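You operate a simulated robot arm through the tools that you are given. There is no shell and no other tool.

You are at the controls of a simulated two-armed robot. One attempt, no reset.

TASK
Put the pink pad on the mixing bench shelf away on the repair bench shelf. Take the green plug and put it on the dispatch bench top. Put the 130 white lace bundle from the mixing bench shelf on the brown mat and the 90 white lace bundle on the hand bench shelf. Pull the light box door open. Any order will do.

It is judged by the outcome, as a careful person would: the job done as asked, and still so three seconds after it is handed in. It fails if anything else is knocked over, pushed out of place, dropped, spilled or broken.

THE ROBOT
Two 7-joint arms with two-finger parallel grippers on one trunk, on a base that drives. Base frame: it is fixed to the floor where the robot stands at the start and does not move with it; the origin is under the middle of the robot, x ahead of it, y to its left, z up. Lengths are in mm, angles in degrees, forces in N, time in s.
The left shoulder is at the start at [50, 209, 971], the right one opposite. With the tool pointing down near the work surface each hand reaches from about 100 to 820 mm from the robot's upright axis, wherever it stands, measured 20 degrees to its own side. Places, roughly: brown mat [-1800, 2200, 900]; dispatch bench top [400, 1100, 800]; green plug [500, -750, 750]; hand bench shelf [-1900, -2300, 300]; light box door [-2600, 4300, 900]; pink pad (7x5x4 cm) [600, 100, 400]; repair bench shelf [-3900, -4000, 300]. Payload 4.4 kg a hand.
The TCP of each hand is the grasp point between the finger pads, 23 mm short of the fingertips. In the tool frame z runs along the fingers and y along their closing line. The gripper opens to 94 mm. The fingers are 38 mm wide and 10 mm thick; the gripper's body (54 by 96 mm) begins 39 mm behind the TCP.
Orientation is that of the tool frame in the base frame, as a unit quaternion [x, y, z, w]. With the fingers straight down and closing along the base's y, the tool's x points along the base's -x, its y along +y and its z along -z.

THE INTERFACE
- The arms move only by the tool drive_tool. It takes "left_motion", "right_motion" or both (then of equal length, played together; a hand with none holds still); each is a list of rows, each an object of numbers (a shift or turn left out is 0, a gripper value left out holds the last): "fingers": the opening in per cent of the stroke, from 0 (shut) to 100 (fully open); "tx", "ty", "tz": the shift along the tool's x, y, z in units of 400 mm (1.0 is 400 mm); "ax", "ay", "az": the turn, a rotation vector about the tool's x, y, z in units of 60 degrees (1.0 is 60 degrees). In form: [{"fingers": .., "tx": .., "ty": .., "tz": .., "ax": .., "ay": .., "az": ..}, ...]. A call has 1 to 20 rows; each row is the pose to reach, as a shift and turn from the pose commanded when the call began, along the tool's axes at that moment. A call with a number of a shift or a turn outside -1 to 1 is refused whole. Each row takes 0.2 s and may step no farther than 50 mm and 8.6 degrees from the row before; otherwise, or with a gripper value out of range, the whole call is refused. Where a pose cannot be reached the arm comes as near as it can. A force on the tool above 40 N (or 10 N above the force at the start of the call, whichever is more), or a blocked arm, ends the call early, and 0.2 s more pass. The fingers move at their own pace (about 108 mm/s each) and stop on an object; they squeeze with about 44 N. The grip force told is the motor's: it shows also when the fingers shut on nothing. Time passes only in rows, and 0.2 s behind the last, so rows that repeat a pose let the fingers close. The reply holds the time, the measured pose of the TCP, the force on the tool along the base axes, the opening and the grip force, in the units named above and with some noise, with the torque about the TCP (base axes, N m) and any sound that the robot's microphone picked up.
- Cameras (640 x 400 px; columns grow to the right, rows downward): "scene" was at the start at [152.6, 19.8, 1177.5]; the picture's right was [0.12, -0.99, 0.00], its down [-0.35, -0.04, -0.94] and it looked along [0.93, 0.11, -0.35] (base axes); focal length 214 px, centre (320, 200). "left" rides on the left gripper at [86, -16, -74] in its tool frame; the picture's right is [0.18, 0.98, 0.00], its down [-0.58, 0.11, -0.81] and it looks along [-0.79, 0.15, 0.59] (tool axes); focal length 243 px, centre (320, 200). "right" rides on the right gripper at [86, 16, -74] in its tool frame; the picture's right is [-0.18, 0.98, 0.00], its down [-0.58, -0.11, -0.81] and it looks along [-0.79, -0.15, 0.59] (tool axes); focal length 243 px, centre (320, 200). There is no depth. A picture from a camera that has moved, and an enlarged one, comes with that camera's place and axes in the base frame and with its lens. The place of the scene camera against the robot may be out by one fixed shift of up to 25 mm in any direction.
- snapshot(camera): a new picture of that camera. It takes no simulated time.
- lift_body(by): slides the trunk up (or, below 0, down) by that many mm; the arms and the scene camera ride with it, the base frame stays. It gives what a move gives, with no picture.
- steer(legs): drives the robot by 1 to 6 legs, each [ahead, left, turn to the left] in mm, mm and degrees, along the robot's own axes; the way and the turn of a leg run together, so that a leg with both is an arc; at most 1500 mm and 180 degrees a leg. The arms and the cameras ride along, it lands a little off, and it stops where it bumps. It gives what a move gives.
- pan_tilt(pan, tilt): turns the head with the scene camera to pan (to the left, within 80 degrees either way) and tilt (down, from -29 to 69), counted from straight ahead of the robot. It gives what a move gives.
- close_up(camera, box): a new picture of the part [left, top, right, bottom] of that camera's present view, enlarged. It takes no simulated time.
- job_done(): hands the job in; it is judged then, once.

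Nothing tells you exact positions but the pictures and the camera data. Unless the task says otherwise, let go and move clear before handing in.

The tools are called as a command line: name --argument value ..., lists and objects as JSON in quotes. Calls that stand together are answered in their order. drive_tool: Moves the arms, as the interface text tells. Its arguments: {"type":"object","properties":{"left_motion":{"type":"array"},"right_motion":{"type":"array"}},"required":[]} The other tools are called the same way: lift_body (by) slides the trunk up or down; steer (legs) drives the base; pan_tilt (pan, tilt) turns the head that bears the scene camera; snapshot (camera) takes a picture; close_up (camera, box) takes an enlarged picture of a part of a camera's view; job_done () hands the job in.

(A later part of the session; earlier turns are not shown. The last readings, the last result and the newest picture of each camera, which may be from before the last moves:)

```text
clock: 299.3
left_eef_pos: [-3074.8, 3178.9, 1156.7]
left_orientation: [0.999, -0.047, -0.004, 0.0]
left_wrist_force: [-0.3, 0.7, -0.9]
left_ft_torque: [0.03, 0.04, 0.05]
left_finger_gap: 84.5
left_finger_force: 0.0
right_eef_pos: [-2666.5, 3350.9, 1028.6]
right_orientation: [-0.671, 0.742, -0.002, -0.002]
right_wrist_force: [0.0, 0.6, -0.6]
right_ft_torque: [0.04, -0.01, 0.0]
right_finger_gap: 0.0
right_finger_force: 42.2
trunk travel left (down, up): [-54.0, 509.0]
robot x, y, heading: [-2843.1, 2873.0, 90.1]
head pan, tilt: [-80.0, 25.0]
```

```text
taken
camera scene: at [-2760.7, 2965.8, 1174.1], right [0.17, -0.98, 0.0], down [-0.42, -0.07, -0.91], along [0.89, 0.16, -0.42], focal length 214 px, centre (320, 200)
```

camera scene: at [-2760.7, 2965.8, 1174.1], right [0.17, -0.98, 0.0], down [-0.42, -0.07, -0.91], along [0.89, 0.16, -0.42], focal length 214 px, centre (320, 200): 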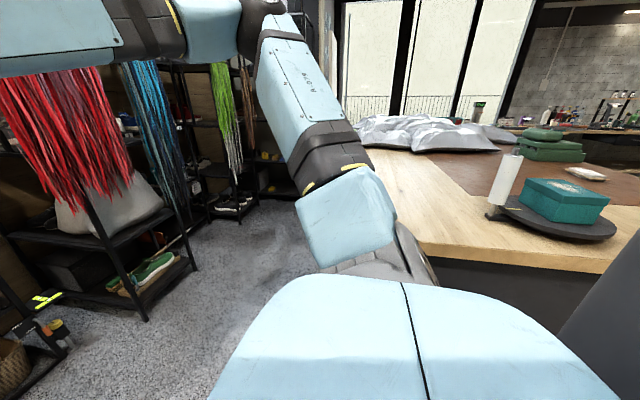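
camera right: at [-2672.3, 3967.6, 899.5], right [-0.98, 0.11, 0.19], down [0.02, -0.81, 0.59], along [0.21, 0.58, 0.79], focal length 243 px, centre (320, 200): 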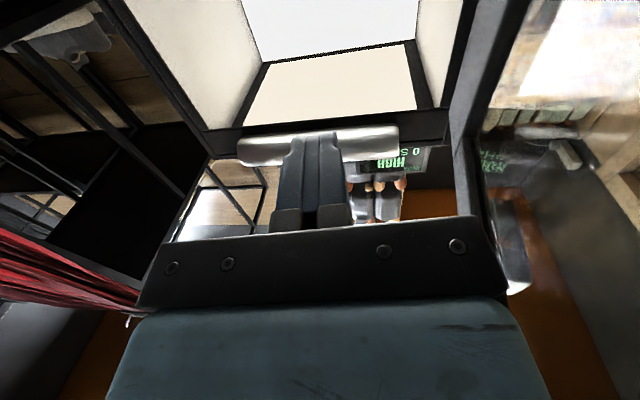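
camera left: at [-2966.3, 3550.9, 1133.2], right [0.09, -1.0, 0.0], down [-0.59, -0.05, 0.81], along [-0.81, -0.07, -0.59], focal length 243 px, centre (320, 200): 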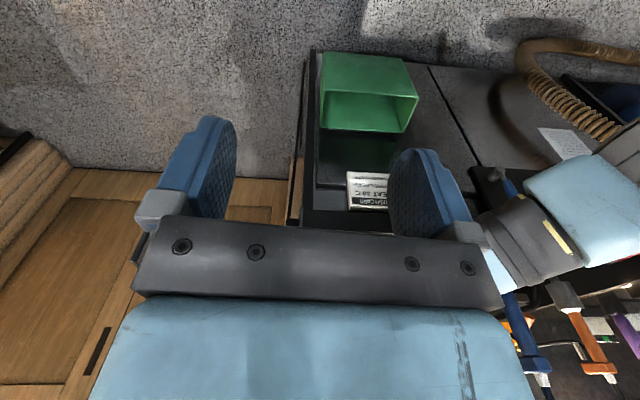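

My rear body is probably touching the counter edge on the right while the trunk is low (it passed before with the trunk raised). I'll ease forward and left, raise the trunk, and try again.

steer --legs '[[60, 20, 0]]'

lift_body --by 340

steer --legs '[[-300, 0, 0]]'

snapshot --camera "scene"

```text
clock: 300.3
left_eef_pos: [-3095.1, 3240.8, 1157.7]
left_orientation: [0.999, -0.047, -0.003, 0.001]
left_wrist_force: [0.0, -0.1, 0.1]
left_ft_torque: [0.0, 0.01, -0.01]
left_finger_gap: 84.5
left_finger_force: 0.2
right_eef_pos: [-2686.7, 3412.4, 1028.1]
right_orientation: [-0.67, 0.742, -0.002, -0.004]
right_wrist_force: [-0.4, 0.8, 0.7]
right_ft_torque: [0.02, 0.01, -0.01]
right_finger_gap: 0.0
right_finger_force: 42.5
trunk travel left (down, up): [-54.0, 509.0]
robot x, y, heading: [-2863.8, 2935.2, 89.7]
head pan, tilt: [-80.0, 25.0]
```

```text
clock: 303.6
left_eef_pos: [-3094.4, 3240.0, 1497.2]
left_orientation: [0.999, -0.047, -0.003, 0.001]
left_wrist_force: [0.5, 1.1, 0.5]
left_ft_torque: [-0.01, 0.0, -0.01]
left_finger_gap: 84.7
left_finger_force: 0.0
right_eef_pos: [-2684.4, 3412.7, 1368.5]
right_orientation: [-0.671, 0.742, 0.0, -0.003]
right_wrist_force: [0.4, -0.5, -0.4]
right_ft_torque: [0.03, -0.01, -0.02]
right_finger_gap: 0.1
right_finger_force: 42.1
trunk travel left (down, up): [-394.0, 169.0]
robot x, y, heading: [-2864.7, 2937.8, 89.9]
head pan, tilt: [-80.0, 25.0]
```

```text
clock: 305.7
left_eef_pos: [-3094.6, 2937.2, 1496.2]
left_orientation: [0.999, -0.05, -0.004, 0.0]
left_wrist_force: [-0.5, 0.6, 0.1]
left_ft_torque: [0.01, -0.03, -0.01]
left_finger_gap: 84.7
left_finger_force: 0.1
right_eef_pos: [-2684.3, 3105.1, 1368.6]
right_orientation: [-0.668, 0.745, -0.001, -0.004]
right_wrist_force: [0.3, 0.0, -0.7]
right_ft_torque: [0.01, 0.01, 0.0]
right_finger_gap: 0.1
right_finger_force: 42.2
trunk travel left (down, up): [-394.0, 169.0]
robot x, y, heading: [-2867.0, 2632.5, 89.6]
head pan, tilt: [-80.0, 25.0]
```

```text
taken
camera scene: at [-2781.6, 2721.0, 1514.0], right [0.16, -0.99, 0.0], down [-0.42, -0.07, -0.91], along [0.89, 0.15, -0.42], focal length 214 px, centre (320, 200)
```

scene: 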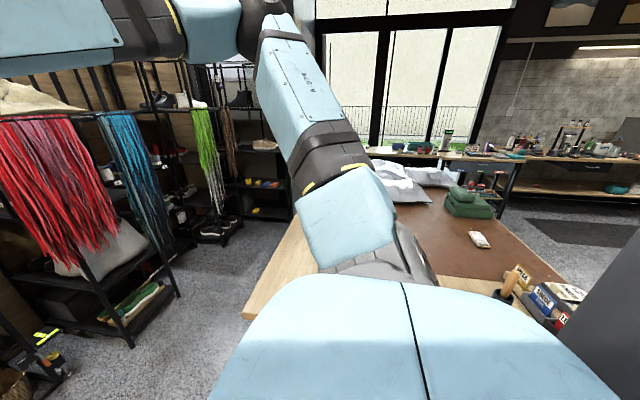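

Free again. I'll back out of the corridor, turn right to face the mixing bench side, and drive back to it.

steer --legs '[[-1450, 0, 0], [0, -500, 0], [0, 0, -90]]'

pan_tilt --pan 0 --tilt 25

snapshot --camera "scene"

pan_tilt --pan 60 --tilt 25

snapshot --camera "scene"

```text
clock: 321.2
left_eef_pos: [-2074.6, 1378.3, 1496.6]
left_orientation: [-0.659, 0.752, 0.003, 0.003]
left_wrist_force: [0.8, -0.5, -0.1]
left_ft_torque: [-0.01, -0.01, 0.02]
left_finger_gap: 84.5
left_finger_force: 0.1
right_eef_pos: [-1918.6, 963.5, 1368.4]
right_orientation: [0.069, 0.998, 0.001, -0.003]
right_wrist_force: [-0.8, 0.1, -1.4]
right_ft_torque: [0.01, 0.03, -0.01]
right_finger_gap: 0.1
right_finger_force: 42.2
trunk travel left (down, up): [-394.0, 169.0]
robot x, y, heading: [-2389.9, 1160.7, -2.3]
head pan, tilt: [-80.0, 25.0]
```

```text
clock: 322.8
left_eef_pos: [-2074.0, 1376.6, 1498.1]
left_orientation: [-0.659, 0.752, 0.003, 0.001]
left_wrist_force: [0.0, -0.2, 0.1]
left_ft_torque: [0.02, 0.01, 0.01]
left_finger_gap: 84.6
left_finger_force: 0.1
right_eef_pos: [-1919.5, 963.3, 1369.0]
right_orientation: [0.07, 0.998, 0.001, -0.002]
right_wrist_force: [0.4, -0.2, -0.3]
right_ft_torque: [-0.02, -0.02, 0.01]
right_finger_gap: 0.0
right_finger_force: 42.4
trunk travel left (down, up): [-394.0, 169.0]
robot x, y, heading: [-2390.4, 1160.3, -2.3]
head pan, tilt: [0.0, 25.0]
```

```text
taken
camera scene: at [-2236.5, 1161.8, 1514.1], right [-0.04, -1.0, 0.0], down [-0.42, 0.02, -0.91], along [0.91, -0.04, -0.42], focal length 214 px, centre (320, 200)
```

scene: 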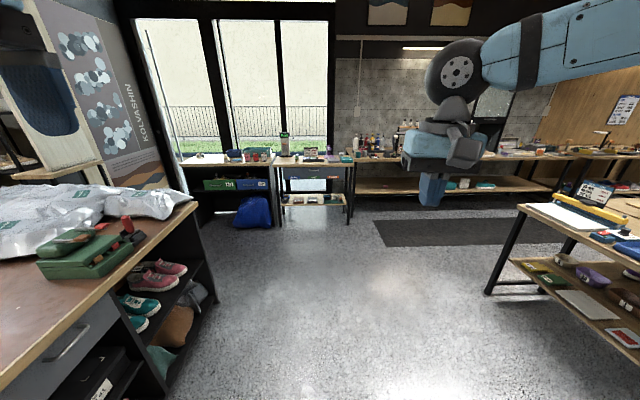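

```text
clock: 324.1
left_eef_pos: [-2075.3, 1378.9, 1497.0]
left_orientation: [-0.659, 0.752, 0.003, 0.002]
left_wrist_force: [0.4, -0.8, 0.8]
left_ft_torque: [-0.01, -0.01, 0.0]
left_finger_gap: 84.7
left_finger_force: 0.1
right_eef_pos: [-1919.5, 964.0, 1368.2]
right_orientation: [0.069, 0.998, 0.001, -0.003]
right_wrist_force: [-0.4, -0.4, 0.2]
right_ft_torque: [0.01, 0.0, 0.02]
right_finger_gap: 0.0
right_finger_force: 42.1
trunk travel left (down, up): [-394.0, 169.0]
robot x, y, heading: [-2388.1, 1160.7, -2.1]
head pan, tilt: [60.0, 25.0]
```

```text
taken
camera scene: at [-2279.4, 1243.4, 1514.1], right [0.85, -0.53, 0.0], down [-0.23, -0.36, -0.91], along [0.48, 0.77, -0.42], focal length 214 px, centre (320, 200)
```

scene: 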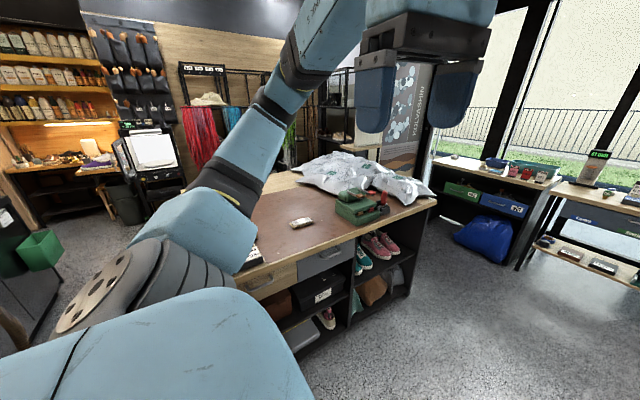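

Everything looks in order: door open, bundle on the mat. Now back to the mixing bench for the pad and the 90 cm bundle.

steer --legs '[[1400, 0, 2.2], [440, 0, 0], [0, -1500, 0], [0, -90, 0]]'

pan_tilt --pan 0 --tilt 35

snapshot --camera "scene"

```text
clock: 347.4
left_eef_pos: [-139.2, -144.9, 1496.5]
left_orientation: [-0.701, 0.713, 0.002, 0.001]
left_wrist_force: [0.8, 0.2, 0.6]
left_ft_torque: [0.02, 0.01, 0.03]
left_finger_gap: 84.6
left_finger_force: 0.1
right_eef_pos: [63.3, -540.2, 1368.3]
right_orientation: [0.012, 1.0, 0.0, -0.003]
right_wrist_force: [-0.4, 0.2, -0.1]
right_ft_torque: [0.03, -0.01, 0.02]
right_finger_gap: 0.3
right_finger_force: 41.8
trunk travel left (down, up): [-394.0, 169.0]
robot x, y, heading: [-422.2, -398.8, 4.3]
head pan, tilt: [60.0, 25.0]
```

```text
clock: 348.7
left_eef_pos: [-139.7, -147.2, 1496.4]
left_orientation: [-0.7, 0.714, 0.004, 0.001]
left_wrist_force: [0.2, 0.0, 0.5]
left_ft_torque: [0.01, 0.01, -0.01]
left_finger_gap: 84.6
left_finger_force: 0.0
right_eef_pos: [62.0, -541.0, 1369.3]
right_orientation: [0.012, 1.0, 0.002, -0.002]
right_wrist_force: [1.4, -0.4, -0.9]
right_ft_torque: [0.01, 0.03, -0.03]
right_finger_gap: 0.1
right_finger_force: 42.8
trunk travel left (down, up): [-394.0, 169.0]
robot x, y, heading: [-428.6, -396.8, 4.2]
head pan, tilt: [0.0, 35.0]
```

```text
taken
camera scene: at [-278.9, -379.3, 1498.3], right [0.07, -1.0, 0.0], down [-0.57, -0.04, -0.82], along [0.82, 0.06, -0.57], focal length 214 px, centre (320, 200)
```

scene: 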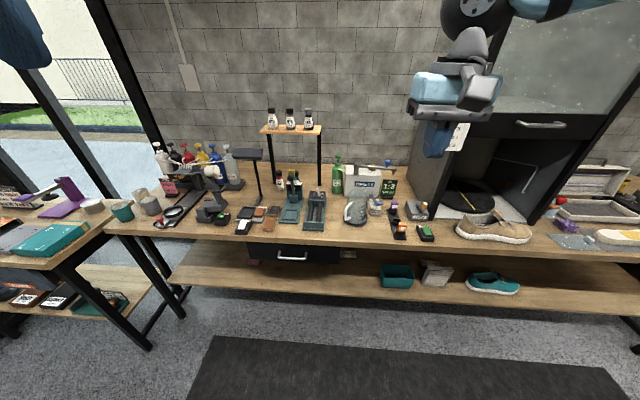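

I'll straighten up, back off to x about -530, lower the trunk fully, and prepare the right hand (raise, open, and flip it half round, mirrored from what worked on the left).

steer --legs '[[-110, -40, -4.2]]'

lift_body --by -394

drive_tool --right_motion '[{"fingers": 100, "tx": 0.07, "ty": -0.03, "tz": -0.06}, {"tx": 0.14, "ty": -0.06, "tz": -0.12}, {"tx": 0.21, "ty": -0.09, "tz": -0.18}, {"tx": 0.28, "ty": -0.12, "tz": -0.24}, {"tx": 0.35, "ty": -0.16, "tz": -0.31}]'

drive_tool --right_motion '[{"az": 0.14}, {"az": 0.28}, {"az": 0.42}, {"az": 0.56}, {"az": 0.7}, {"az": 0.84}, {"az": 0.98}]'

drive_tool --right_motion '[{"az": 0.14}, {"az": 0.28}, {"az": 0.42}, {"az": 0.56}, {"az": 0.7}, {"az": 0.84}, {"az": 0.98}]'

```text
clock: 349.9
left_eef_pos: [-226.1, -211.6, 1495.5]
left_orientation: [-0.674, 0.739, 0.003, 0.001]
left_wrist_force: [-0.4, -0.2, -0.8]
left_ft_torque: [-0.01, 0.01, -0.01]
left_finger_gap: 84.7
left_finger_force: 0.1
right_eef_pos: [-53.2, -620.2, 1367.9]
right_orientation: [0.048, 0.999, 0.001, -0.004]
right_wrist_force: [-1.1, 0.2, 0.3]
right_ft_torque: [-0.02, 0.01, 0.03]
right_finger_gap: 0.2
right_finger_force: 42.5
trunk travel left (down, up): [-394.0, 169.0]
robot x, y, heading: [-533.8, -443.6, 0.1]
head pan, tilt: [0.0, 35.0]
```

```text
clock: 353.7
left_eef_pos: [-228.9, -211.5, 1102.7]
left_orientation: [-0.674, 0.739, 0.003, 0.002]
left_wrist_force: [-0.4, -0.7, 0.5]
left_ft_torque: [0.02, 0.01, 0.01]
left_finger_gap: 84.5
left_finger_force: 0.0
right_eef_pos: [-55.6, -620.8, 973.4]
right_orientation: [0.047, 0.999, 0.0, -0.003]
right_wrist_force: [0.4, -0.5, 0.7]
right_ft_torque: [0.02, -0.02, 0.0]
right_finger_gap: 0.0
right_finger_force: 42.8
trunk travel left (down, up): [0.0, 563.0]
robot x, y, heading: [-533.8, -440.8, 0.1]
head pan, tilt: [0.0, 35.0]
```

```text
clock: 354.9
left_eef_pos: [-229.8, -212.2, 1102.3]
left_orientation: [-0.675, 0.738, 0.002, 0.002]
left_wrist_force: [-0.3, -0.3, -0.5]
left_ft_torque: [0.0, 0.0, 0.02]
left_finger_gap: 84.5
left_finger_force: 0.2
right_eef_pos: [-203.3, -669.3, 1100.3]
right_orientation: [0.048, 0.999, 0.0, -0.003]
right_wrist_force: [-0.3, -0.3, -1.2]
right_ft_torque: [0.03, -0.01, 0.01]
right_finger_gap: 94.2
right_finger_force: 0.0
trunk travel left (down, up): [0.0, 563.0]
robot x, y, heading: [-529.2, -444.0, 0.3]
head pan, tilt: [0.0, 35.0]
```

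```text
clock: 356.5
left_eef_pos: [-229.0, -211.9, 1102.4]
left_orientation: [-0.675, 0.738, 0.003, 0.002]
left_wrist_force: [-0.8, -0.2, 1.2]
left_ft_torque: [-0.01, -0.02, 0.01]
left_finger_gap: 84.4
left_finger_force: 0.1
right_eef_pos: [-199.4, -669.7, 1099.5]
right_orientation: [0.533, 0.846, -0.001, -0.004]
right_wrist_force: [-0.4, -0.5, -0.4]
right_ft_torque: [0.02, 0.01, 0.03]
right_finger_gap: 94.0
right_finger_force: 0.2
trunk travel left (down, up): [0.0, 563.0]
robot x, y, heading: [-532.0, -443.9, -0.0]
head pan, tilt: [0.0, 35.0]
```

```text
clock: 358.1
left_eef_pos: [-227.7, -210.7, 1103.2]
left_orientation: [-0.674, 0.739, 0.003, 0.002]
left_wrist_force: [-0.3, -0.1, -0.4]
left_ft_torque: [0.02, 0.0, 0.01]
left_finger_gap: 84.4
left_finger_force: 0.0
right_eef_pos: [-199.9, -671.1, 1098.4]
right_orientation: [0.88, 0.475, -0.003, -0.003]
right_wrist_force: [0.3, -0.3, -0.4]
right_ft_torque: [0.02, 0.0, 0.0]
right_finger_gap: 93.9
right_finger_force: 0.1
trunk travel left (down, up): [0.0, 563.0]
robot x, y, heading: [-533.0, -444.5, 0.0]
head pan, tilt: [0.0, 35.0]
```

The flip works on the right as well. I'll finish it and bring the hand down pitched forward, in front of the bench.

drive_tool --right_motion '[{"az": 0.135}, {"az": 0.27}, {"az": 0.405}, {"az": 0.54}, {"az": 0.675}, {"az": 0.81}, {"az": 0.945}]'

drive_tool --right_motion '[{"tz": 0.1, "ay": 0.1}, {"tz": 0.2, "ay": 0.2}, {"tz": 0.3, "ay": 0.3}, {"tz": 0.4, "ay": 0.4}, {"tz": 0.5, "ay": 0.5}, {"tz": 0.6, "ay": 0.5}, {"tz": 0.7, "ay": 0.5}, {"tz": 0.8, "ay": 0.5}]'

pan_tilt --pan -35 --tilt 45

snapshot --camera "scene"

```text
clock: 359.7
left_eef_pos: [-227.0, -213.3, 1102.6]
left_orientation: [-0.675, 0.738, 0.003, 0.002]
left_wrist_force: [0.4, 0.4, 0.6]
left_ft_torque: [0.01, -0.01, 0.01]
left_finger_gap: 84.5
left_finger_force: 0.1
right_eef_pos: [-188.7, -964.5, 1075.2]
right_orientation: [0.997, 0.065, -0.002, -0.029]
right_wrist_force: [-0.1, -0.4, -0.4]
right_ft_torque: [-0.01, 0.07, 0.01]
right_finger_gap: 94.0
right_finger_force: 0.0
right hand out of reach, approached as far as the arm can: row 1, 2, 3, 4, 5, 6, 7
trunk travel left (down, up): [0.0, 563.0]
robot x, y, heading: [-533.0, -445.1, -0.1]
head pan, tilt: [0.0, 35.0]
```

```text
clock: 361.5
left_eef_pos: [-227.5, -211.4, 1103.7]
left_orientation: [-0.674, 0.739, 0.004, 0.002]
left_wrist_force: [0.3, -0.6, 0.0]
left_ft_torque: [-0.01, -0.02, -0.03]
left_finger_gap: 84.6
left_finger_force: 0.1
right_eef_pos: [-181.5, -941.1, 740.5]
right_orientation: [0.963, 0.056, 0.258, -0.045]
right_wrist_force: [0.8, 0.4, -0.7]
right_ft_torque: [0.0, 0.01, -0.05]
right_finger_gap: 94.0
right_finger_force: 0.0
trunk travel left (down, up): [0.0, 563.0]
robot x, y, heading: [-532.0, -444.9, 0.1]
head pan, tilt: [0.0, 35.0]
```

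```text
clock: 362.5
left_eef_pos: [-227.5, -212.2, 1102.3]
left_orientation: [-0.674, 0.738, 0.003, 0.002]
left_wrist_force: [0.1, -0.8, -0.7]
left_ft_torque: [0.04, -0.02, 0.02]
left_finger_gap: 84.7
left_finger_force: 0.2
right_eef_pos: [-182.2, -940.9, 742.1]
right_orientation: [0.963, 0.056, 0.258, -0.045]
right_wrist_force: [-0.2, -0.2, 0.2]
right_ft_torque: [0.0, 0.0, -0.01]
right_finger_gap: 93.9
right_finger_force: 0.0
trunk travel left (down, up): [0.0, 563.0]
robot x, y, heading: [-531.5, -444.8, 0.0]
head pan, tilt: [-35.0, 45.0]
```

```text
taken
camera scene: at [-405.5, -481.0, 1089.5], right [-0.57, -0.82, 0.0], down [-0.58, 0.4, -0.71], along [0.58, -0.4, -0.71], focal length 214 px, centre (320, 200)
```

scene: 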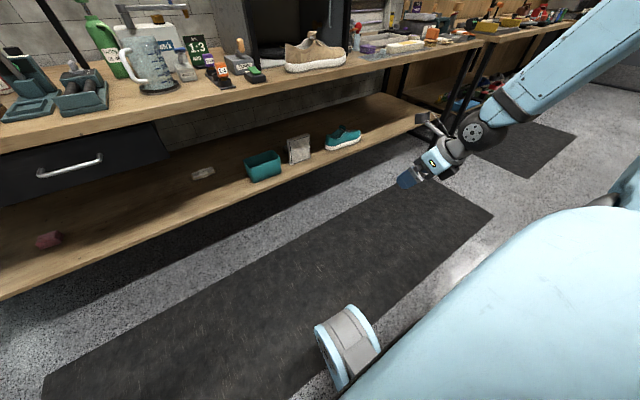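

The right arm swung outward at a limit during the flip. I'll bring the hand inward and down to shelf height in free space.

drive_tool --right_motion '[{"tx": 0.011, "ty": -0.063, "tz": 0.078, "ay": 0.028}, {"tx": 0.022, "ty": -0.126, "tz": 0.157, "ay": 0.056}, {"tx": 0.033, "ty": -0.188, "tz": 0.235, "ay": 0.083}, {"tx": 0.045, "ty": -0.251, "tz": 0.314, "ay": 0.111}, {"tx": 0.056, "ty": -0.314, "tz": 0.392, "ay": 0.139}, {"tx": 0.067, "ty": -0.377, "tz": 0.471, "ay": 0.167}, {"tx": 0.078, "ty": -0.439, "tz": 0.549, "ay": 0.194}, {"tx": 0.089, "ty": -0.502, "tz": 0.627, "ay": 0.222}, {"tx": 0.1, "ty": -0.565, "tz": 0.706, "ay": 0.25}, {"tx": 0.112, "ty": -0.628, "tz": 0.784, "ay": 0.278}, {"tx": 0.123, "ty": -0.69, "tz": 0.863, "ay": 0.305}, {"tx": 0.134, "ty": -0.753, "tz": 0.941, "ay": 0.333}]'

snapshot --camera "scene"

```text
clock: 365.1
left_eef_pos: [-228.0, -212.5, 1102.9]
left_orientation: [-0.675, 0.738, 0.003, 0.002]
left_wrist_force: [0.9, -0.2, -1.1]
left_ft_torque: [-0.01, 0.01, -0.02]
left_finger_gap: 84.6
left_finger_force: 0.0
right_eef_pos: [-36.5, -774.0, 570.8]
right_orientation: [0.908, 0.05, 0.411, -0.059]
right_wrist_force: [0.2, 0.3, 0.2]
right_ft_torque: [-0.01, 0.02, 0.01]
right_finger_gap: 94.0
right_finger_force: 0.1
right hand out of reach, approached as far as the arm can: row 5, 6, 7, 8, 9, 10, 11, 12
trunk travel left (down, up): [0.0, 563.0]
robot x, y, heading: [-535.2, -442.3, 0.2]
head pan, tilt: [-35.0, 45.0]
```

```text
taken
camera scene: at [-405.7, -481.1, 1089.5], right [-0.57, -0.82, 0.0], down [-0.58, 0.4, -0.71], along [0.58, -0.4, -0.71], focal length 214 px, centre (320, 200)
```

scene: 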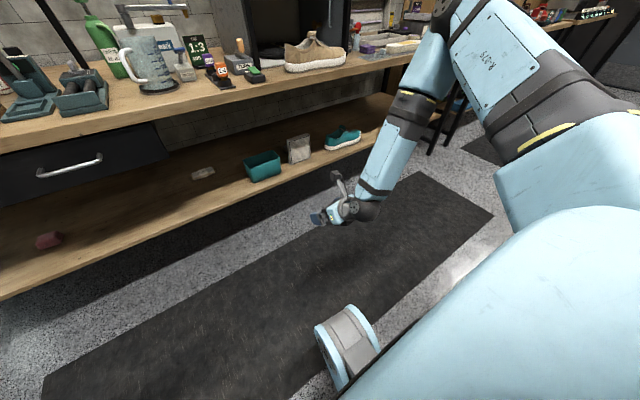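

It goes partway. I'll extend further forward, where the wrist has more freedom, and pitch further.

drive_tool --right_motion '[{"tx": 0.021, "ty": -0.014, "tz": 0.091, "ay": 0.038}, {"tx": 0.042, "ty": -0.029, "tz": 0.182, "ay": 0.076}, {"tx": 0.063, "ty": -0.043, "tz": 0.273, "ay": 0.114}, {"tx": 0.083, "ty": -0.057, "tz": 0.365, "ay": 0.153}, {"tx": 0.104, "ty": -0.071, "tz": 0.456, "ay": 0.191}, {"tx": 0.125, "ty": -0.086, "tz": 0.547, "ay": 0.229}, {"tx": 0.146, "ty": -0.1, "tz": 0.638, "ay": 0.267}]'

snapshot --camera "scene"

```text
clock: 366.7
left_eef_pos: [-227.9, -211.7, 1102.5]
left_orientation: [-0.674, 0.739, 0.003, 0.002]
left_wrist_force: [-0.7, -0.7, -0.6]
left_ft_torque: [0.01, 0.0, 0.02]
left_finger_gap: 84.4
left_finger_force: 0.1
right_eef_pos: [114.6, -778.5, 626.9]
right_orientation: [0.837, 0.04, 0.542, -0.061]
right_wrist_force: [0.3, 0.1, -0.2]
right_ft_torque: [0.02, 0.02, -0.03]
right_finger_gap: 94.0
right_finger_force: 0.0
right hand out of reach, approached as far as the arm can: row 1, 2, 3, 4, 5, 6, 7
trunk travel left (down, up): [0.0, 563.0]
robot x, y, heading: [-534.1, -441.9, 0.2]
head pan, tilt: [-35.0, 45.0]
```

```text
taken
camera scene: at [-405.6, -481.0, 1089.5], right [-0.57, -0.82, 0.0], down [-0.58, 0.4, -0.71], along [0.58, -0.4, -0.71], focal length 214 px, centre (320, 200)
```

scene: 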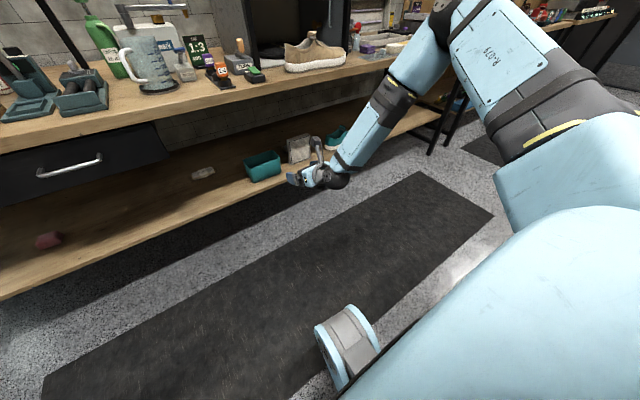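

The right arm is at a joint limit in this branch. I'll back it out, and try rotating the wrist the other way round (as I did on the left hand).

drive_tool --right_motion '[{"tx": 0.051, "ty": -0.013, "tz": -0.09, "ay": -0.125}, {"tx": 0.103, "ty": -0.026, "tz": -0.181, "ay": -0.25}, {"tx": 0.154, "ty": -0.04, "tz": -0.271, "ay": -0.375}, {"tx": 0.205, "ty": -0.053, "tz": -0.362, "ay": -0.5}, {"tx": 0.257, "ty": -0.066, "tz": -0.452, "ay": -0.625}, {"tx": 0.308, "ty": -0.08, "tz": -0.543, "ay": -0.75}, {"tx": 0.36, "ty": -0.093, "tz": -0.633, "ay": -0.875}, {"tx": 0.411, "ty": -0.106, "tz": -0.724, "ay": -1.0}]'

drive_tool --right_motion '[{"tx": -0.08, "tz": -0.06, "az": -0.14}, {"tx": -0.16, "tz": -0.12, "az": -0.28}, {"tx": -0.24, "tz": -0.18, "az": -0.42}, {"tx": -0.3, "tz": -0.24, "az": -0.56}, {"tx": -0.3, "tz": -0.3, "az": -0.7}, {"tx": -0.3, "tz": -0.36, "az": -0.84}, {"tx": -0.3, "tz": -0.4, "az": -0.98}]'

snapshot --camera "scene"

```text
clock: 368.5
left_eef_pos: [-228.3, -211.5, 1103.4]
left_orientation: [-0.674, 0.739, 0.002, 0.002]
left_wrist_force: [0.3, 0.5, -0.5]
left_ft_torque: [0.0, 0.01, 0.02]
left_finger_gap: 85.0
left_finger_force: 0.1
right_eef_pos: [-78.6, -902.2, 877.7]
right_orientation: [0.993, 0.088, 0.055, -0.064]
right_wrist_force: [-0.8, -0.1, -0.1]
right_ft_torque: [0.0, 0.04, 0.01]
right_finger_gap: 93.9
right_finger_force: 0.0
right hand out of reach, approached as far as the arm can: row 1, 2, 3, 4, 5, 6, 7, 8
trunk travel left (down, up): [0.0, 563.0]
robot x, y, heading: [-532.2, -444.0, 0.1]
head pan, tilt: [-35.0, 45.0]
```

```text
clock: 370.1
left_eef_pos: [-228.3, -212.7, 1102.4]
left_orientation: [-0.674, 0.739, 0.003, 0.001]
left_wrist_force: [0.3, 0.9, -0.1]
left_ft_torque: [0.0, 0.02, 0.04]
left_finger_gap: 84.7
left_finger_force: 0.0
right_eef_pos: [-215.2, -942.8, 1017.8]
right_orientation: [0.821, 0.565, 0.079, -0.029]
right_wrist_force: [-0.1, 0.2, 0.0]
right_ft_torque: [-0.01, -0.01, -0.01]
right_finger_gap: 93.8
right_finger_force: 0.0
trunk travel left (down, up): [0.0, 563.0]
robot x, y, heading: [-530.7, -442.6, -0.1]
head pan, tilt: [-35.0, 45.0]
```

```text
taken
camera scene: at [-405.6, -481.2, 1089.5], right [-0.57, -0.82, 0.0], down [-0.58, 0.4, -0.71], along [0.58, -0.4, -0.71], focal length 214 px, centre (320, 200)
```

scene: 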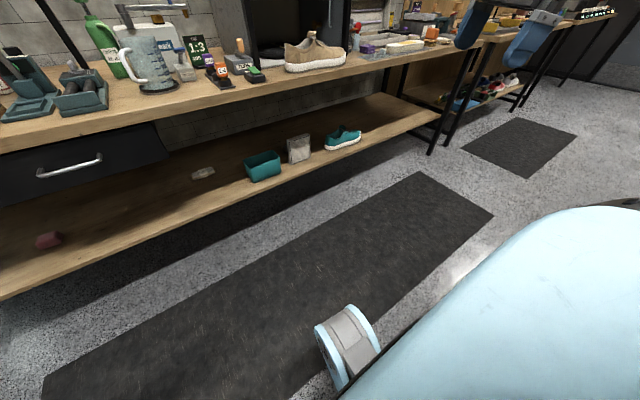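

The hand is unwinding. I'll continue rotating it back to the normal direction while levelling it.

drive_tool --right_motion '[{"ax": 0.02, "ay": -0.08}, {"ax": 0.04, "ay": -0.157}]'

drive_tool --right_motion '[{"az": -0.14}, {"az": -0.28}, {"az": -0.42}, {"az": -0.56}, {"az": -0.7}, {"az": -0.84}, {"az": -0.98}]'

drive_tool --right_motion '[{"az": -0.14}, {"az": -0.28}, {"az": -0.42}, {"az": -0.56}, {"az": -0.7}, {"az": -0.84}]'

```text
clock: 370.7
left_eef_pos: [-226.8, -210.6, 1103.0]
left_orientation: [-0.675, 0.738, 0.003, 0.001]
left_wrist_force: [0.0, 0.4, 0.0]
left_ft_torque: [0.0, -0.03, 0.01]
left_finger_gap: 84.5
left_finger_force: 0.1
right_eef_pos: [-215.4, -941.9, 1016.7]
right_orientation: [0.824, 0.566, 0.0, 0.0]
right_wrist_force: [0.3, -0.4, 0.3]
right_ft_torque: [-0.02, 0.0, 0.02]
right_finger_gap: 94.0
right_finger_force: 0.0
trunk travel left (down, up): [0.0, 563.0]
robot x, y, heading: [-529.7, -441.6, 0.0]
head pan, tilt: [-35.0, 45.0]
```

```text
clock: 372.3
left_eef_pos: [-228.1, -211.5, 1102.6]
left_orientation: [-0.674, 0.739, 0.003, 0.002]
left_wrist_force: [0.0, -0.1, 0.4]
left_ft_torque: [0.0, 0.0, -0.02]
left_finger_gap: 84.7
left_finger_force: 0.0
right_eef_pos: [-217.2, -942.7, 1017.1]
right_orientation: [0.439, 0.898, 0.001, 0.0]
right_wrist_force: [0.8, 0.6, 0.1]
right_ft_torque: [0.01, -0.02, 0.01]
right_finger_gap: 94.0
right_finger_force: 0.0
trunk travel left (down, up): [0.0, 563.0]
robot x, y, heading: [-532.9, -443.8, -0.0]
head pan, tilt: [-35.0, 45.0]
```

```text
clock: 373.7
left_eef_pos: [-227.1, -212.0, 1102.2]
left_orientation: [-0.675, 0.738, 0.003, 0.002]
left_wrist_force: [0.2, 0.5, 0.1]
left_ft_torque: [-0.01, -0.01, 0.0]
left_finger_gap: 84.7
left_finger_force: 0.0
right_eef_pos: [-217.9, -942.8, 1017.8]
right_orientation: [0.015, 1.0, 0.001, 0.0]
right_wrist_force: [-0.7, -0.4, -0.4]
right_ft_torque: [-0.01, 0.03, 0.0]
right_finger_gap: 94.0
right_finger_force: 0.0
trunk travel left (down, up): [0.0, 563.0]
robot x, y, heading: [-531.8, -443.0, 0.1]
head pan, tilt: [-35.0, 45.0]
```

Back to the normal orientation. I'll bring the hand in and rotate the other way (negative yaw) by 180 degrees.

drive_tool --right_motion '[{"ty": 0.107, "tz": -0.035}, {"ty": 0.213, "tz": -0.069}, {"tx": -0.01, "ty": 0.32, "tz": -0.104}, {"tx": -0.02, "ty": 0.427, "tz": -0.138}, {"tx": -0.03, "ty": 0.533, "tz": -0.173}, {"tx": -0.03, "ty": 0.64, "tz": -0.2075}]'

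drive_tool --right_motion '[{"az": -0.14}, {"az": -0.28}, {"az": -0.42}, {"az": -0.56}, {"az": -0.7}, {"az": -0.84}, {"az": -0.98}]'

drive_tool --right_motion '[{"az": -0.14}, {"az": -0.28}, {"az": -0.42}, {"az": -0.56}, {"az": -0.7}, {"az": -0.84}, {"az": -0.98}]'

drive_tool --right_motion '[{"az": -0.14}, {"az": -0.28}, {"az": -0.42}, {"az": -0.56}, {"az": -0.7}, {"az": -0.84}, {"az": -0.98}]'

```text
clock: 375.1
left_eef_pos: [-227.4, -210.3, 1102.4]
left_orientation: [-0.675, 0.738, 0.003, 0.001]
left_wrist_force: [0.4, -0.1, -0.4]
left_ft_torque: [0.01, 0.02, 0.01]
left_finger_gap: 84.7
left_finger_force: 0.1
right_eef_pos: [-198.3, -684.1, 1098.8]
right_orientation: [0.016, 1.0, -0.001, -0.001]
right_wrist_force: [-0.1, 0.3, 0.6]
right_ft_torque: [0.01, -0.01, -0.04]
right_finger_gap: 93.9
right_finger_force: 0.0
trunk travel left (down, up): [0.0, 563.0]
robot x, y, heading: [-535.5, -437.8, 0.3]
head pan, tilt: [-35.0, 45.0]
```

```text
clock: 376.7
left_eef_pos: [-226.7, -212.3, 1102.2]
left_orientation: [-0.674, 0.738, 0.002, 0.002]
left_wrist_force: [0.6, 0.2, 0.0]
left_ft_torque: [0.0, -0.04, 0.02]
left_finger_gap: 84.4
left_finger_force: 0.1
right_eef_pos: [-196.9, -686.9, 1102.1]
right_orientation: [-0.478, 0.878, 0.0, 0.0]
right_wrist_force: [0.4, 0.4, -0.5]
right_ft_torque: [0.02, 0.03, -0.02]
right_finger_gap: 94.1
right_finger_force: 0.1
trunk travel left (down, up): [0.0, 563.0]
robot x, y, heading: [-534.7, -442.9, 0.3]
head pan, tilt: [-35.0, 45.0]
```

```text
clock: 378.3
left_eef_pos: [-227.8, -212.7, 1103.3]
left_orientation: [-0.674, 0.738, 0.003, 0.002]
left_wrist_force: [-0.9, 0.1, 0.5]
left_ft_torque: [0.02, 0.02, 0.01]
left_finger_gap: 84.4
left_finger_force: 0.0
right_eef_pos: [-197.9, -686.0, 1102.2]
right_orientation: [0.847, -0.531, 0.0, 0.0]
right_wrist_force: [0.3, 0.0, 0.7]
right_ft_torque: [0.0, -0.02, 0.01]
right_finger_gap: 94.1
right_finger_force: 0.0
trunk travel left (down, up): [0.0, 563.0]
robot x, y, heading: [-533.5, -443.9, 0.3]
head pan, tilt: [-35.0, 45.0]
```

```text
clock: 379.9
left_eef_pos: [-227.6, -212.1, 1103.8]
left_orientation: [-0.674, 0.739, 0.003, 0.002]
left_wrist_force: [-0.1, 0.0, -0.6]
left_ft_torque: [-0.01, 0.0, -0.01]
left_finger_gap: 84.9
left_finger_force: 0.2
right_eef_pos: [-197.1, -685.5, 1101.1]
right_orientation: [0.999, -0.046, -0.001, 0.001]
right_wrist_force: [-0.6, 0.0, 0.8]
right_ft_torque: [0.01, 0.03, 0.0]
right_finger_gap: 93.8
right_finger_force: 0.1
trunk travel left (down, up): [0.0, 563.0]
robot x, y, heading: [-533.2, -443.7, 0.3]
head pan, tilt: [-35.0, 45.0]
```

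Negative yaw works on this arm too. Now the pitch-and-lower sequence.

drive_tool --right_motion '[{"tz": 0.1, "ay": 0.1, "az": -0.088}, {"tz": 0.2, "ay": 0.2, "az": -0.088}, {"tz": 0.3, "ay": 0.3, "az": -0.088}, {"tz": 0.4, "ay": 0.4, "az": -0.088}, {"tz": 0.5, "ay": 0.5, "az": -0.088}, {"tz": 0.6, "ay": 0.5, "az": -0.088}, {"tz": 0.7, "ay": 0.5, "az": -0.088}, {"tz": 0.8, "ay": 0.5, "az": -0.088}]'

snapshot --camera "scene"

```text
clock: 381.7
left_eef_pos: [-227.0, -213.1, 1101.4]
left_orientation: [-0.674, 0.738, 0.004, 0.002]
left_wrist_force: [-0.2, 0.1, 0.4]
left_ft_torque: [0.01, 0.05, 0.0]
left_finger_gap: 84.7
left_finger_force: 0.1
right_eef_pos: [-113.6, -677.5, 778.0]
right_orientation: [0.966, -0.001, 0.257, 0.011]
right_wrist_force: [0.5, -0.3, 0.0]
right_ft_torque: [0.06, -0.01, 0.02]
right_finger_gap: 94.0
right_finger_force: 0.1
right hand out of reach, approached as far as the arm can: row 4, 5, 6, 7, 8
trunk travel left (down, up): [0.0, 563.0]
robot x, y, heading: [-531.1, -445.4, 0.2]
head pan, tilt: [-35.0, 45.0]
```

```text
taken
camera scene: at [-404.8, -481.7, 1089.4], right [-0.57, -0.82, 0.0], down [-0.58, 0.41, -0.71], along [0.58, -0.4, -0.71], focal length 214 px, centre (320, 200)
```

scene: 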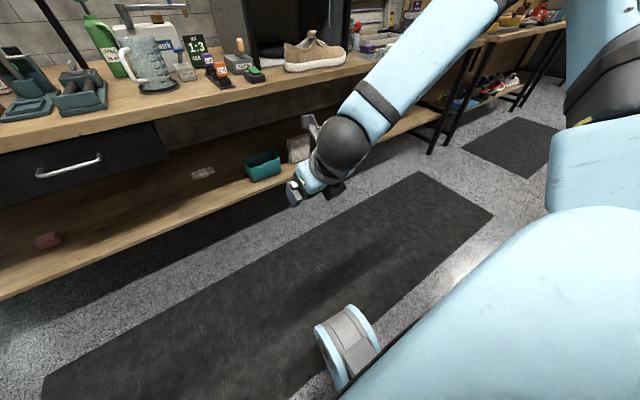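

This mirrors the left arm's result. I'll continue the same sequence, mirrored.

drive_tool --right_motion '[{"tx": -0.003, "ty": -0.016, "tz": 0.095, "ay": 0.033}, {"tx": -0.006, "ty": -0.031, "tz": 0.19, "ay": 0.067}, {"tx": -0.009, "ty": -0.047, "tz": 0.285, "ay": 0.1}, {"tx": -0.012, "ty": -0.062, "tz": 0.38, "ay": 0.133}, {"tx": -0.015, "ty": -0.078, "tz": 0.475, "ay": 0.167}, {"tx": -0.018, "ty": -0.093, "tz": 0.57, "ay": 0.2}, {"tx": -0.021, "ty": -0.109, "tz": 0.665, "ay": 0.233}, {"tx": -0.024, "ty": -0.124, "tz": 0.76, "ay": 0.267}, {"tx": -0.027, "ty": -0.14, "tz": 0.855, "ay": 0.3}, {"tx": -0.031, "ty": -0.155, "tz": 0.949, "ay": 0.333}]'

drive_tool --right_motion '[{"tx": 0.05, "tz": 0.09, "ay": 0.067}, {"tx": 0.1, "tz": 0.18, "ay": 0.133}, {"tx": 0.15, "tz": 0.27, "ay": 0.2}, {"tx": 0.2, "tz": 0.36, "ay": 0.267}, {"tx": 0.245, "tz": 0.447, "ay": 0.333}]'

snapshot --camera "scene"

```text
clock: 383.9
left_eef_pos: [-227.9, -212.6, 1102.2]
left_orientation: [-0.675, 0.738, 0.003, 0.002]
left_wrist_force: [-0.1, -0.4, 0.6]
left_ft_torque: [-0.02, 0.02, -0.02]
left_finger_gap: 84.6
left_finger_force: 0.1
right_eef_pos: [27.4, -731.8, 613.6]
right_orientation: [0.907, 0.002, 0.422, 0.011]
right_wrist_force: [0.1, -0.1, 0.7]
right_ft_torque: [0.01, 0.0, 0.0]
right_finger_gap: 94.0
right_finger_force: 0.1
right hand out of reach, approached as far as the arm can: row 4, 5, 6, 7, 8, 9, 10
trunk travel left (down, up): [0.0, 563.0]
robot x, y, heading: [-530.3, -442.2, 0.1]
head pan, tilt: [-35.0, 45.0]
```

```text
clock: 385.1
left_eef_pos: [-228.1, -212.2, 1103.0]
left_orientation: [-0.674, 0.739, 0.003, 0.002]
left_wrist_force: [0.3, 0.2, 0.2]
left_ft_torque: [-0.01, 0.02, 0.03]
left_finger_gap: 84.7
left_finger_force: 0.1
right_eef_pos: [172.8, -782.5, 669.7]
right_orientation: [0.819, 0.003, 0.573, 0.012]
right_wrist_force: [0.3, 0.2, -0.6]
right_ft_torque: [0.01, 0.01, -0.01]
right_finger_gap: 94.0
right_finger_force: 0.2
right hand out of reach, approached as far as the arm can: row 1, 2, 3, 4, 5
trunk travel left (down, up): [0.0, 563.0]
robot x, y, heading: [-536.0, -443.9, 0.3]
head pan, tilt: [-35.0, 45.0]
```

```text
taken
camera scene: at [-405.6, -481.1, 1089.5], right [-0.57, -0.82, 0.0], down [-0.58, 0.4, -0.71], along [0.58, -0.4, -0.71], focal length 214 px, centre (320, 200)
```

scene: 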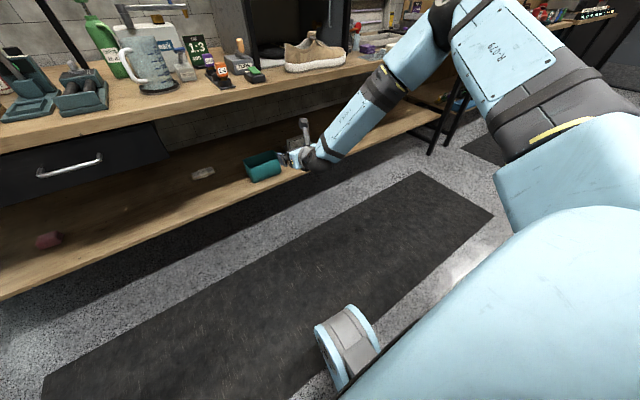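

Stuck again in that pitched posture on the right arm. For the pad a straight-down grasp may do on the right arm; I'll try swinging it to point down at full reach.

drive_tool --right_motion '[{"tx": -0.017, "ty": -0.047, "tz": 0.006, "ay": -0.125}, {"tx": -0.034, "ty": -0.095, "tz": 0.011, "ay": -0.25}, {"tx": -0.05, "ty": -0.142, "tz": 0.017, "ay": -0.375}, {"tx": -0.067, "ty": -0.189, "tz": 0.023, "ay": -0.5}, {"tx": -0.084, "ty": -0.236, "tz": 0.028, "ay": -0.625}, {"tx": -0.1, "ty": -0.284, "tz": 0.034, "ay": -0.75}, {"tx": -0.117, "ty": -0.331, "tz": 0.039, "ay": -0.875}, {"tx": -0.134, "ty": -0.378, "tz": 0.045, "ay": -1.0}]'

snapshot --camera "scene"

```text
clock: 386.9
left_eef_pos: [-227.8, -212.7, 1102.0]
left_orientation: [-0.675, 0.738, 0.003, 0.002]
left_wrist_force: [-0.1, 0.1, -0.5]
left_ft_torque: [-0.01, 0.04, -0.02]
left_finger_gap: 84.7
left_finger_force: 0.1
right_eef_pos: [109.8, -704.7, 674.2]
right_orientation: [0.996, -0.002, 0.085, 0.011]
right_wrist_force: [0.3, 0.9, -0.3]
right_ft_torque: [0.01, -0.02, 0.02]
right_finger_gap: 94.0
right_finger_force: 0.1
right hand out of reach, approached as far as the arm can: row 1, 2, 3, 4, 5, 6, 7, 8
trunk travel left (down, up): [0.0, 563.0]
robot x, y, heading: [-531.6, -443.9, 0.2]
head pan, tilt: [-35.0, 45.0]
```

```text
taken
camera scene: at [-405.6, -481.0, 1089.5], right [-0.57, -0.82, 0.0], down [-0.58, 0.4, -0.71], along [0.58, -0.4, -0.71], focal length 214 px, centre (320, 200)
```

scene: 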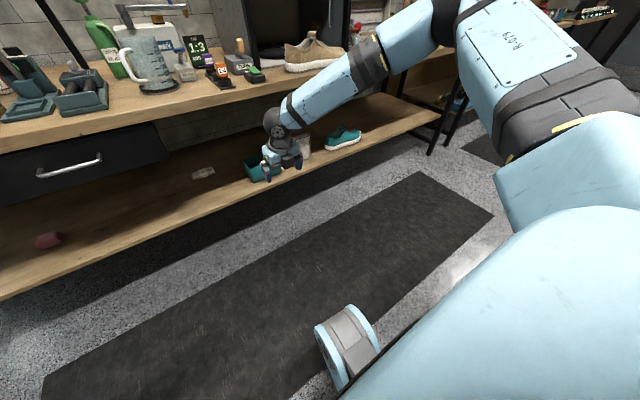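

The right arm can't get low in its present elbow branch, so I'll use the left arm, which has proven itself. I'll retract the right arm and turn the left hand back to the flipped orientation at the same time.

drive_tool --left_motion '[{"az": -0.14}, {"az": -0.28}, {"az": -0.42}, {"az": -0.56}, {"az": -0.7}, {"az": -0.84}, {"az": -0.98}]' --right_motion '[{"tx": -0.038, "tz": -0.097, "ay": -0.023}, {"tx": -0.075, "tz": -0.194, "ay": -0.046}, {"tx": -0.113, "tz": -0.291, "ay": -0.069}, {"tx": -0.151, "tz": -0.389, "ay": -0.091}, {"tx": -0.189, "tz": -0.486, "ay": -0.114}, {"tx": -0.226, "tz": -0.583, "ay": -0.137}, {"tx": -0.264, "tz": -0.68, "ay": -0.16}]'

drive_tool --left_motion '[{"az": -0.14}, {"az": -0.28}, {"az": -0.42}, {"az": -0.55}, {"az": -0.55}, {"az": -0.55}, {"az": -0.55}]' --right_motion '[{"tx": -0.057, "tz": -0.064}, {"tx": -0.114, "tz": -0.129}, {"tx": -0.171, "tz": -0.193}, {"tx": -0.229, "tz": -0.257}, {"tx": -0.286, "tz": -0.321}, {"tx": -0.343, "tz": -0.386}, {"tx": -0.4, "tz": -0.45}]'

snapshot --camera "scene"

```text
clock: 388.5
left_eef_pos: [-229.3, -212.8, 1104.6]
left_orientation: [0.95, -0.311, -0.002, -0.003]
left_wrist_force: [0.0, -0.3, -0.2]
left_ft_torque: [-0.01, -0.02, 0.01]
left_finger_gap: 84.4
left_finger_force: 0.0
right_eef_pos: [-43.8, -690.0, 924.2]
right_orientation: [1.0, -0.004, 0.003, 0.011]
right_wrist_force: [0.1, -0.2, -0.2]
right_ft_torque: [-0.01, 0.0, 0.0]
right_finger_gap: 93.7
right_finger_force: 0.1
trunk travel left (down, up): [0.0, 563.0]
robot x, y, heading: [-528.6, -448.3, 0.1]
head pan, tilt: [-35.0, 45.0]
```

```text
clock: 390.1
left_eef_pos: [-227.8, -212.1, 1103.0]
left_orientation: [1.0, -0.028, 0.0, -0.004]
left_wrist_force: [-0.4, -0.2, 0.3]
left_ft_torque: [-0.02, 0.0, -0.01]
left_finger_gap: 84.4
left_finger_force: 0.0
right_eef_pos: [-203.4, -687.0, 1105.5]
right_orientation: [1.0, -0.003, 0.003, 0.012]
right_wrist_force: [0.1, 0.8, 0.9]
right_ft_torque: [0.02, -0.01, -0.02]
right_finger_gap: 94.3
right_finger_force: 0.0
trunk travel left (down, up): [0.0, 563.0]
robot x, y, heading: [-534.1, -443.0, 0.1]
head pan, tilt: [-35.0, 45.0]
```

```text
taken
camera scene: at [-406.0, -480.8, 1089.6], right [-0.57, -0.82, 0.0], down [-0.58, 0.4, -0.71], along [0.58, -0.4, -0.71], focal length 214 px, centre (320, 200)
```

scene: 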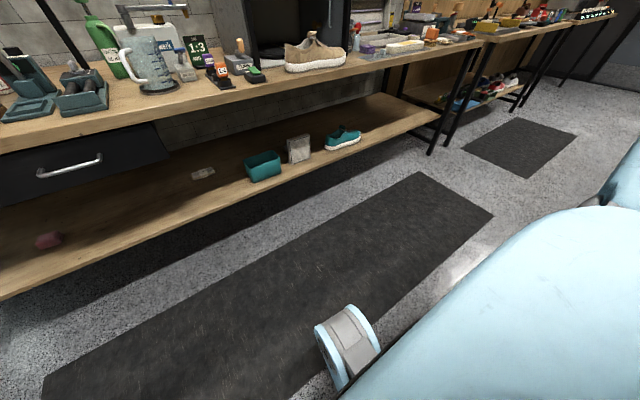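

Both arms are placed. Now the left hand's pitch-and-lower sequence that worked before.

drive_tool --left_motion '[{"tx": 0.03, "tz": 0.1, "ay": 0.1, "az": -0.053, "fingers": 74}, {"tx": 0.06, "tz": 0.2, "ay": 0.2, "az": -0.053}, {"tx": 0.06, "tz": 0.3, "ay": 0.3, "az": -0.053}, {"tx": 0.06, "tz": 0.4, "ay": 0.4, "az": -0.053}, {"tx": 0.06, "tz": 0.5, "ay": 0.5, "az": -0.053}, {"tx": 0.06, "tz": 0.6, "ay": 0.5, "az": -0.053}, {"tx": 0.06, "tz": 0.7, "ay": 0.5, "az": -0.053}, {"tx": 0.06, "tz": 0.8, "ay": 0.5, "az": -0.053}]'

drive_tool --left_motion '[{"tx": -0.003, "ty": 0.016, "tz": 0.095, "ay": 0.033}, {"tx": -0.006, "ty": 0.031, "tz": 0.19, "ay": 0.067}, {"tx": -0.009, "ty": 0.047, "tz": 0.285, "ay": 0.1}, {"tx": -0.012, "ty": 0.062, "tz": 0.38, "ay": 0.133}, {"tx": -0.015, "ty": 0.078, "tz": 0.475, "ay": 0.167}, {"tx": -0.018, "ty": 0.093, "tz": 0.57, "ay": 0.2}, {"tx": -0.021, "ty": 0.109, "tz": 0.665, "ay": 0.233}, {"tx": -0.024, "ty": 0.124, "tz": 0.76, "ay": 0.267}, {"tx": -0.027, "ty": 0.14, "tz": 0.855, "ay": 0.3}, {"tx": -0.031, "ty": 0.155, "tz": 0.949, "ay": 0.333}]'

pan_tilt --pan 35 --tilt 45

snapshot --camera "scene"

```text
clock: 391.9
left_eef_pos: [-117.5, -230.3, 777.2]
left_orientation: [0.966, -0.002, 0.258, 0.005]
left_wrist_force: [-0.9, -0.3, -0.1]
left_ft_torque: [0.02, -0.02, 0.01]
left_finger_gap: 69.6
left_finger_force: 0.0
left hand out of reach, approached as far as the arm can: row 4, 5, 6, 7, 8
right_eef_pos: [-202.6, -686.3, 1105.1]
right_orientation: [1.0, -0.003, 0.002, 0.012]
right_wrist_force: [-0.2, -0.2, 0.5]
right_ft_torque: [-0.04, -0.01, 0.01]
right_finger_gap: 94.0
right_finger_force: 0.0
trunk travel left (down, up): [0.0, 563.0]
robot x, y, heading: [-530.0, -444.3, -0.0]
head pan, tilt: [-35.0, 45.0]
```

```text
clock: 394.1
left_eef_pos: [32.0, -308.0, 457.5]
left_orientation: [0.912, 0.006, 0.41, -0.011]
left_wrist_force: [0.4, 0.2, 1.3]
left_ft_torque: [-0.01, 0.02, -0.03]
left_finger_gap: 69.3
left_finger_force: 0.1
left hand out of reach, approached as far as the arm can: row 10
right_eef_pos: [-201.1, -687.4, 1104.0]
right_orientation: [1.0, -0.004, 0.002, 0.012]
right_wrist_force: [-0.4, -0.8, -0.8]
right_ft_torque: [0.01, 0.0, 0.0]
right_finger_gap: 93.9
right_finger_force: 0.2
trunk travel left (down, up): [0.0, 563.0]
robot x, y, heading: [-532.1, -443.6, 0.0]
head pan, tilt: [-35.0, 45.0]
```

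```text
clock: 395.5
left_eef_pos: [31.2, -307.0, 456.9]
left_orientation: [0.912, 0.006, 0.409, -0.01]
left_wrist_force: [-0.3, 0.0, -0.2]
left_ft_torque: [-0.02, -0.02, 0.02]
left_finger_gap: 69.5
left_finger_force: 0.1
right_eef_pos: [-203.5, -686.3, 1104.8]
right_orientation: [1.0, -0.004, 0.003, 0.011]
right_wrist_force: [0.1, -0.2, 0.0]
right_ft_torque: [-0.03, 0.0, -0.02]
right_finger_gap: 94.1
right_finger_force: 0.1
trunk travel left (down, up): [0.0, 563.0]
robot x, y, heading: [-528.1, -445.5, 0.2]
head pan, tilt: [35.0, 45.0]
```

```text
taken
camera scene: at [-405.7, -387.8, 1089.5], right [0.57, -0.82, 0.0], down [-0.58, -0.41, -0.71], along [0.58, 0.41, -0.71], focal length 214 px, centre (320, 200)
```

scene: 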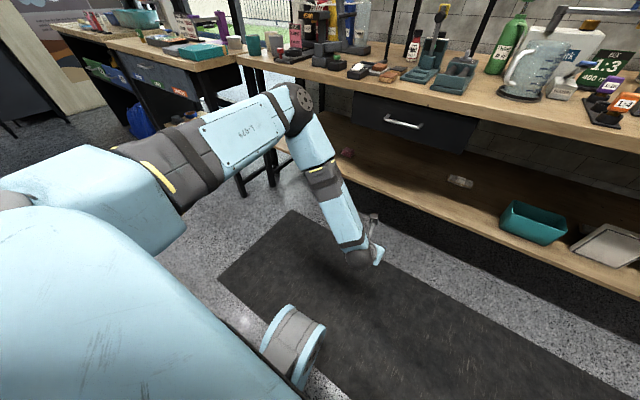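

The left arm reproduces its earlier posture. I'll stretch it out fully, low.

drive_tool --left_motion '[{"tx": 0.05, "tz": 0.09, "ay": 0.067}, {"tx": 0.1, "tz": 0.18, "ay": 0.133}, {"tx": 0.15, "tz": 0.27, "ay": 0.2}, {"tx": 0.2, "tz": 0.36, "ay": 0.267}, {"tx": 0.245, "tz": 0.447, "ay": 0.3}]'

drive_tool --left_motion '[{"tx": -0.01, "ty": 0.03, "tz": 0.06}, {"tx": -0.02, "ty": 0.06, "tz": 0.12}, {"tx": -0.03, "ty": 0.08, "tz": 0.17}]'

snapshot --camera "scene"

```text
clock: 396.7
left_eef_pos: [250.7, -364.6, 439.1]
left_orientation: [0.846, 0.015, 0.533, -0.019]
left_wrist_force: [-0.4, 0.0, 0.1]
left_ft_torque: [-0.04, -0.01, 0.01]
left_finger_gap: 69.5
left_finger_force: 0.0
left hand out of reach, approached as far as the arm can: row 1, 2, 3, 4, 5
right_eef_pos: [-202.7, -686.5, 1106.3]
right_orientation: [1.0, -0.002, 0.002, 0.012]
right_wrist_force: [-0.9, -0.3, -0.6]
right_ft_torque: [0.0, -0.02, -0.01]
right_finger_gap: 94.0
right_finger_force: 0.1
trunk travel left (down, up): [0.0, 563.0]
robot x, y, heading: [-524.4, -441.6, 0.3]
head pan, tilt: [35.0, 45.0]
```

```text
clock: 397.5
left_eef_pos: [308.8, -390.1, 404.4]
left_orientation: [0.846, 0.015, 0.533, -0.02]
left_wrist_force: [0.1, 0.2, 0.1]
left_ft_torque: [-0.04, 0.03, -0.05]
left_finger_gap: 69.7
left_finger_force: 0.1
right_eef_pos: [-202.6, -687.3, 1105.0]
right_orientation: [1.0, -0.004, 0.003, 0.011]
right_wrist_force: [-0.1, -1.0, 0.3]
right_ft_torque: [0.0, 0.02, 0.01]
right_finger_gap: 93.8
right_finger_force: 0.1
trunk travel left (down, up): [0.0, 563.0]
robot x, y, heading: [-533.0, -444.5, -0.1]
head pan, tilt: [35.0, 45.0]
```

```text
taken
camera scene: at [-405.7, -388.2, 1089.6], right [0.57, -0.82, 0.0], down [-0.58, -0.41, -0.71], along [0.58, 0.41, -0.71], focal length 214 px, centre (320, 200)
```

scene: 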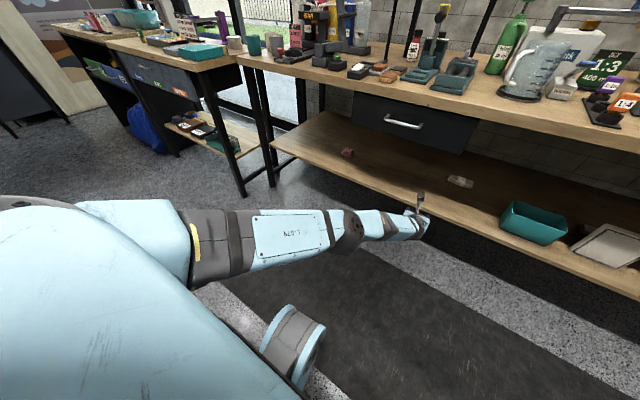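

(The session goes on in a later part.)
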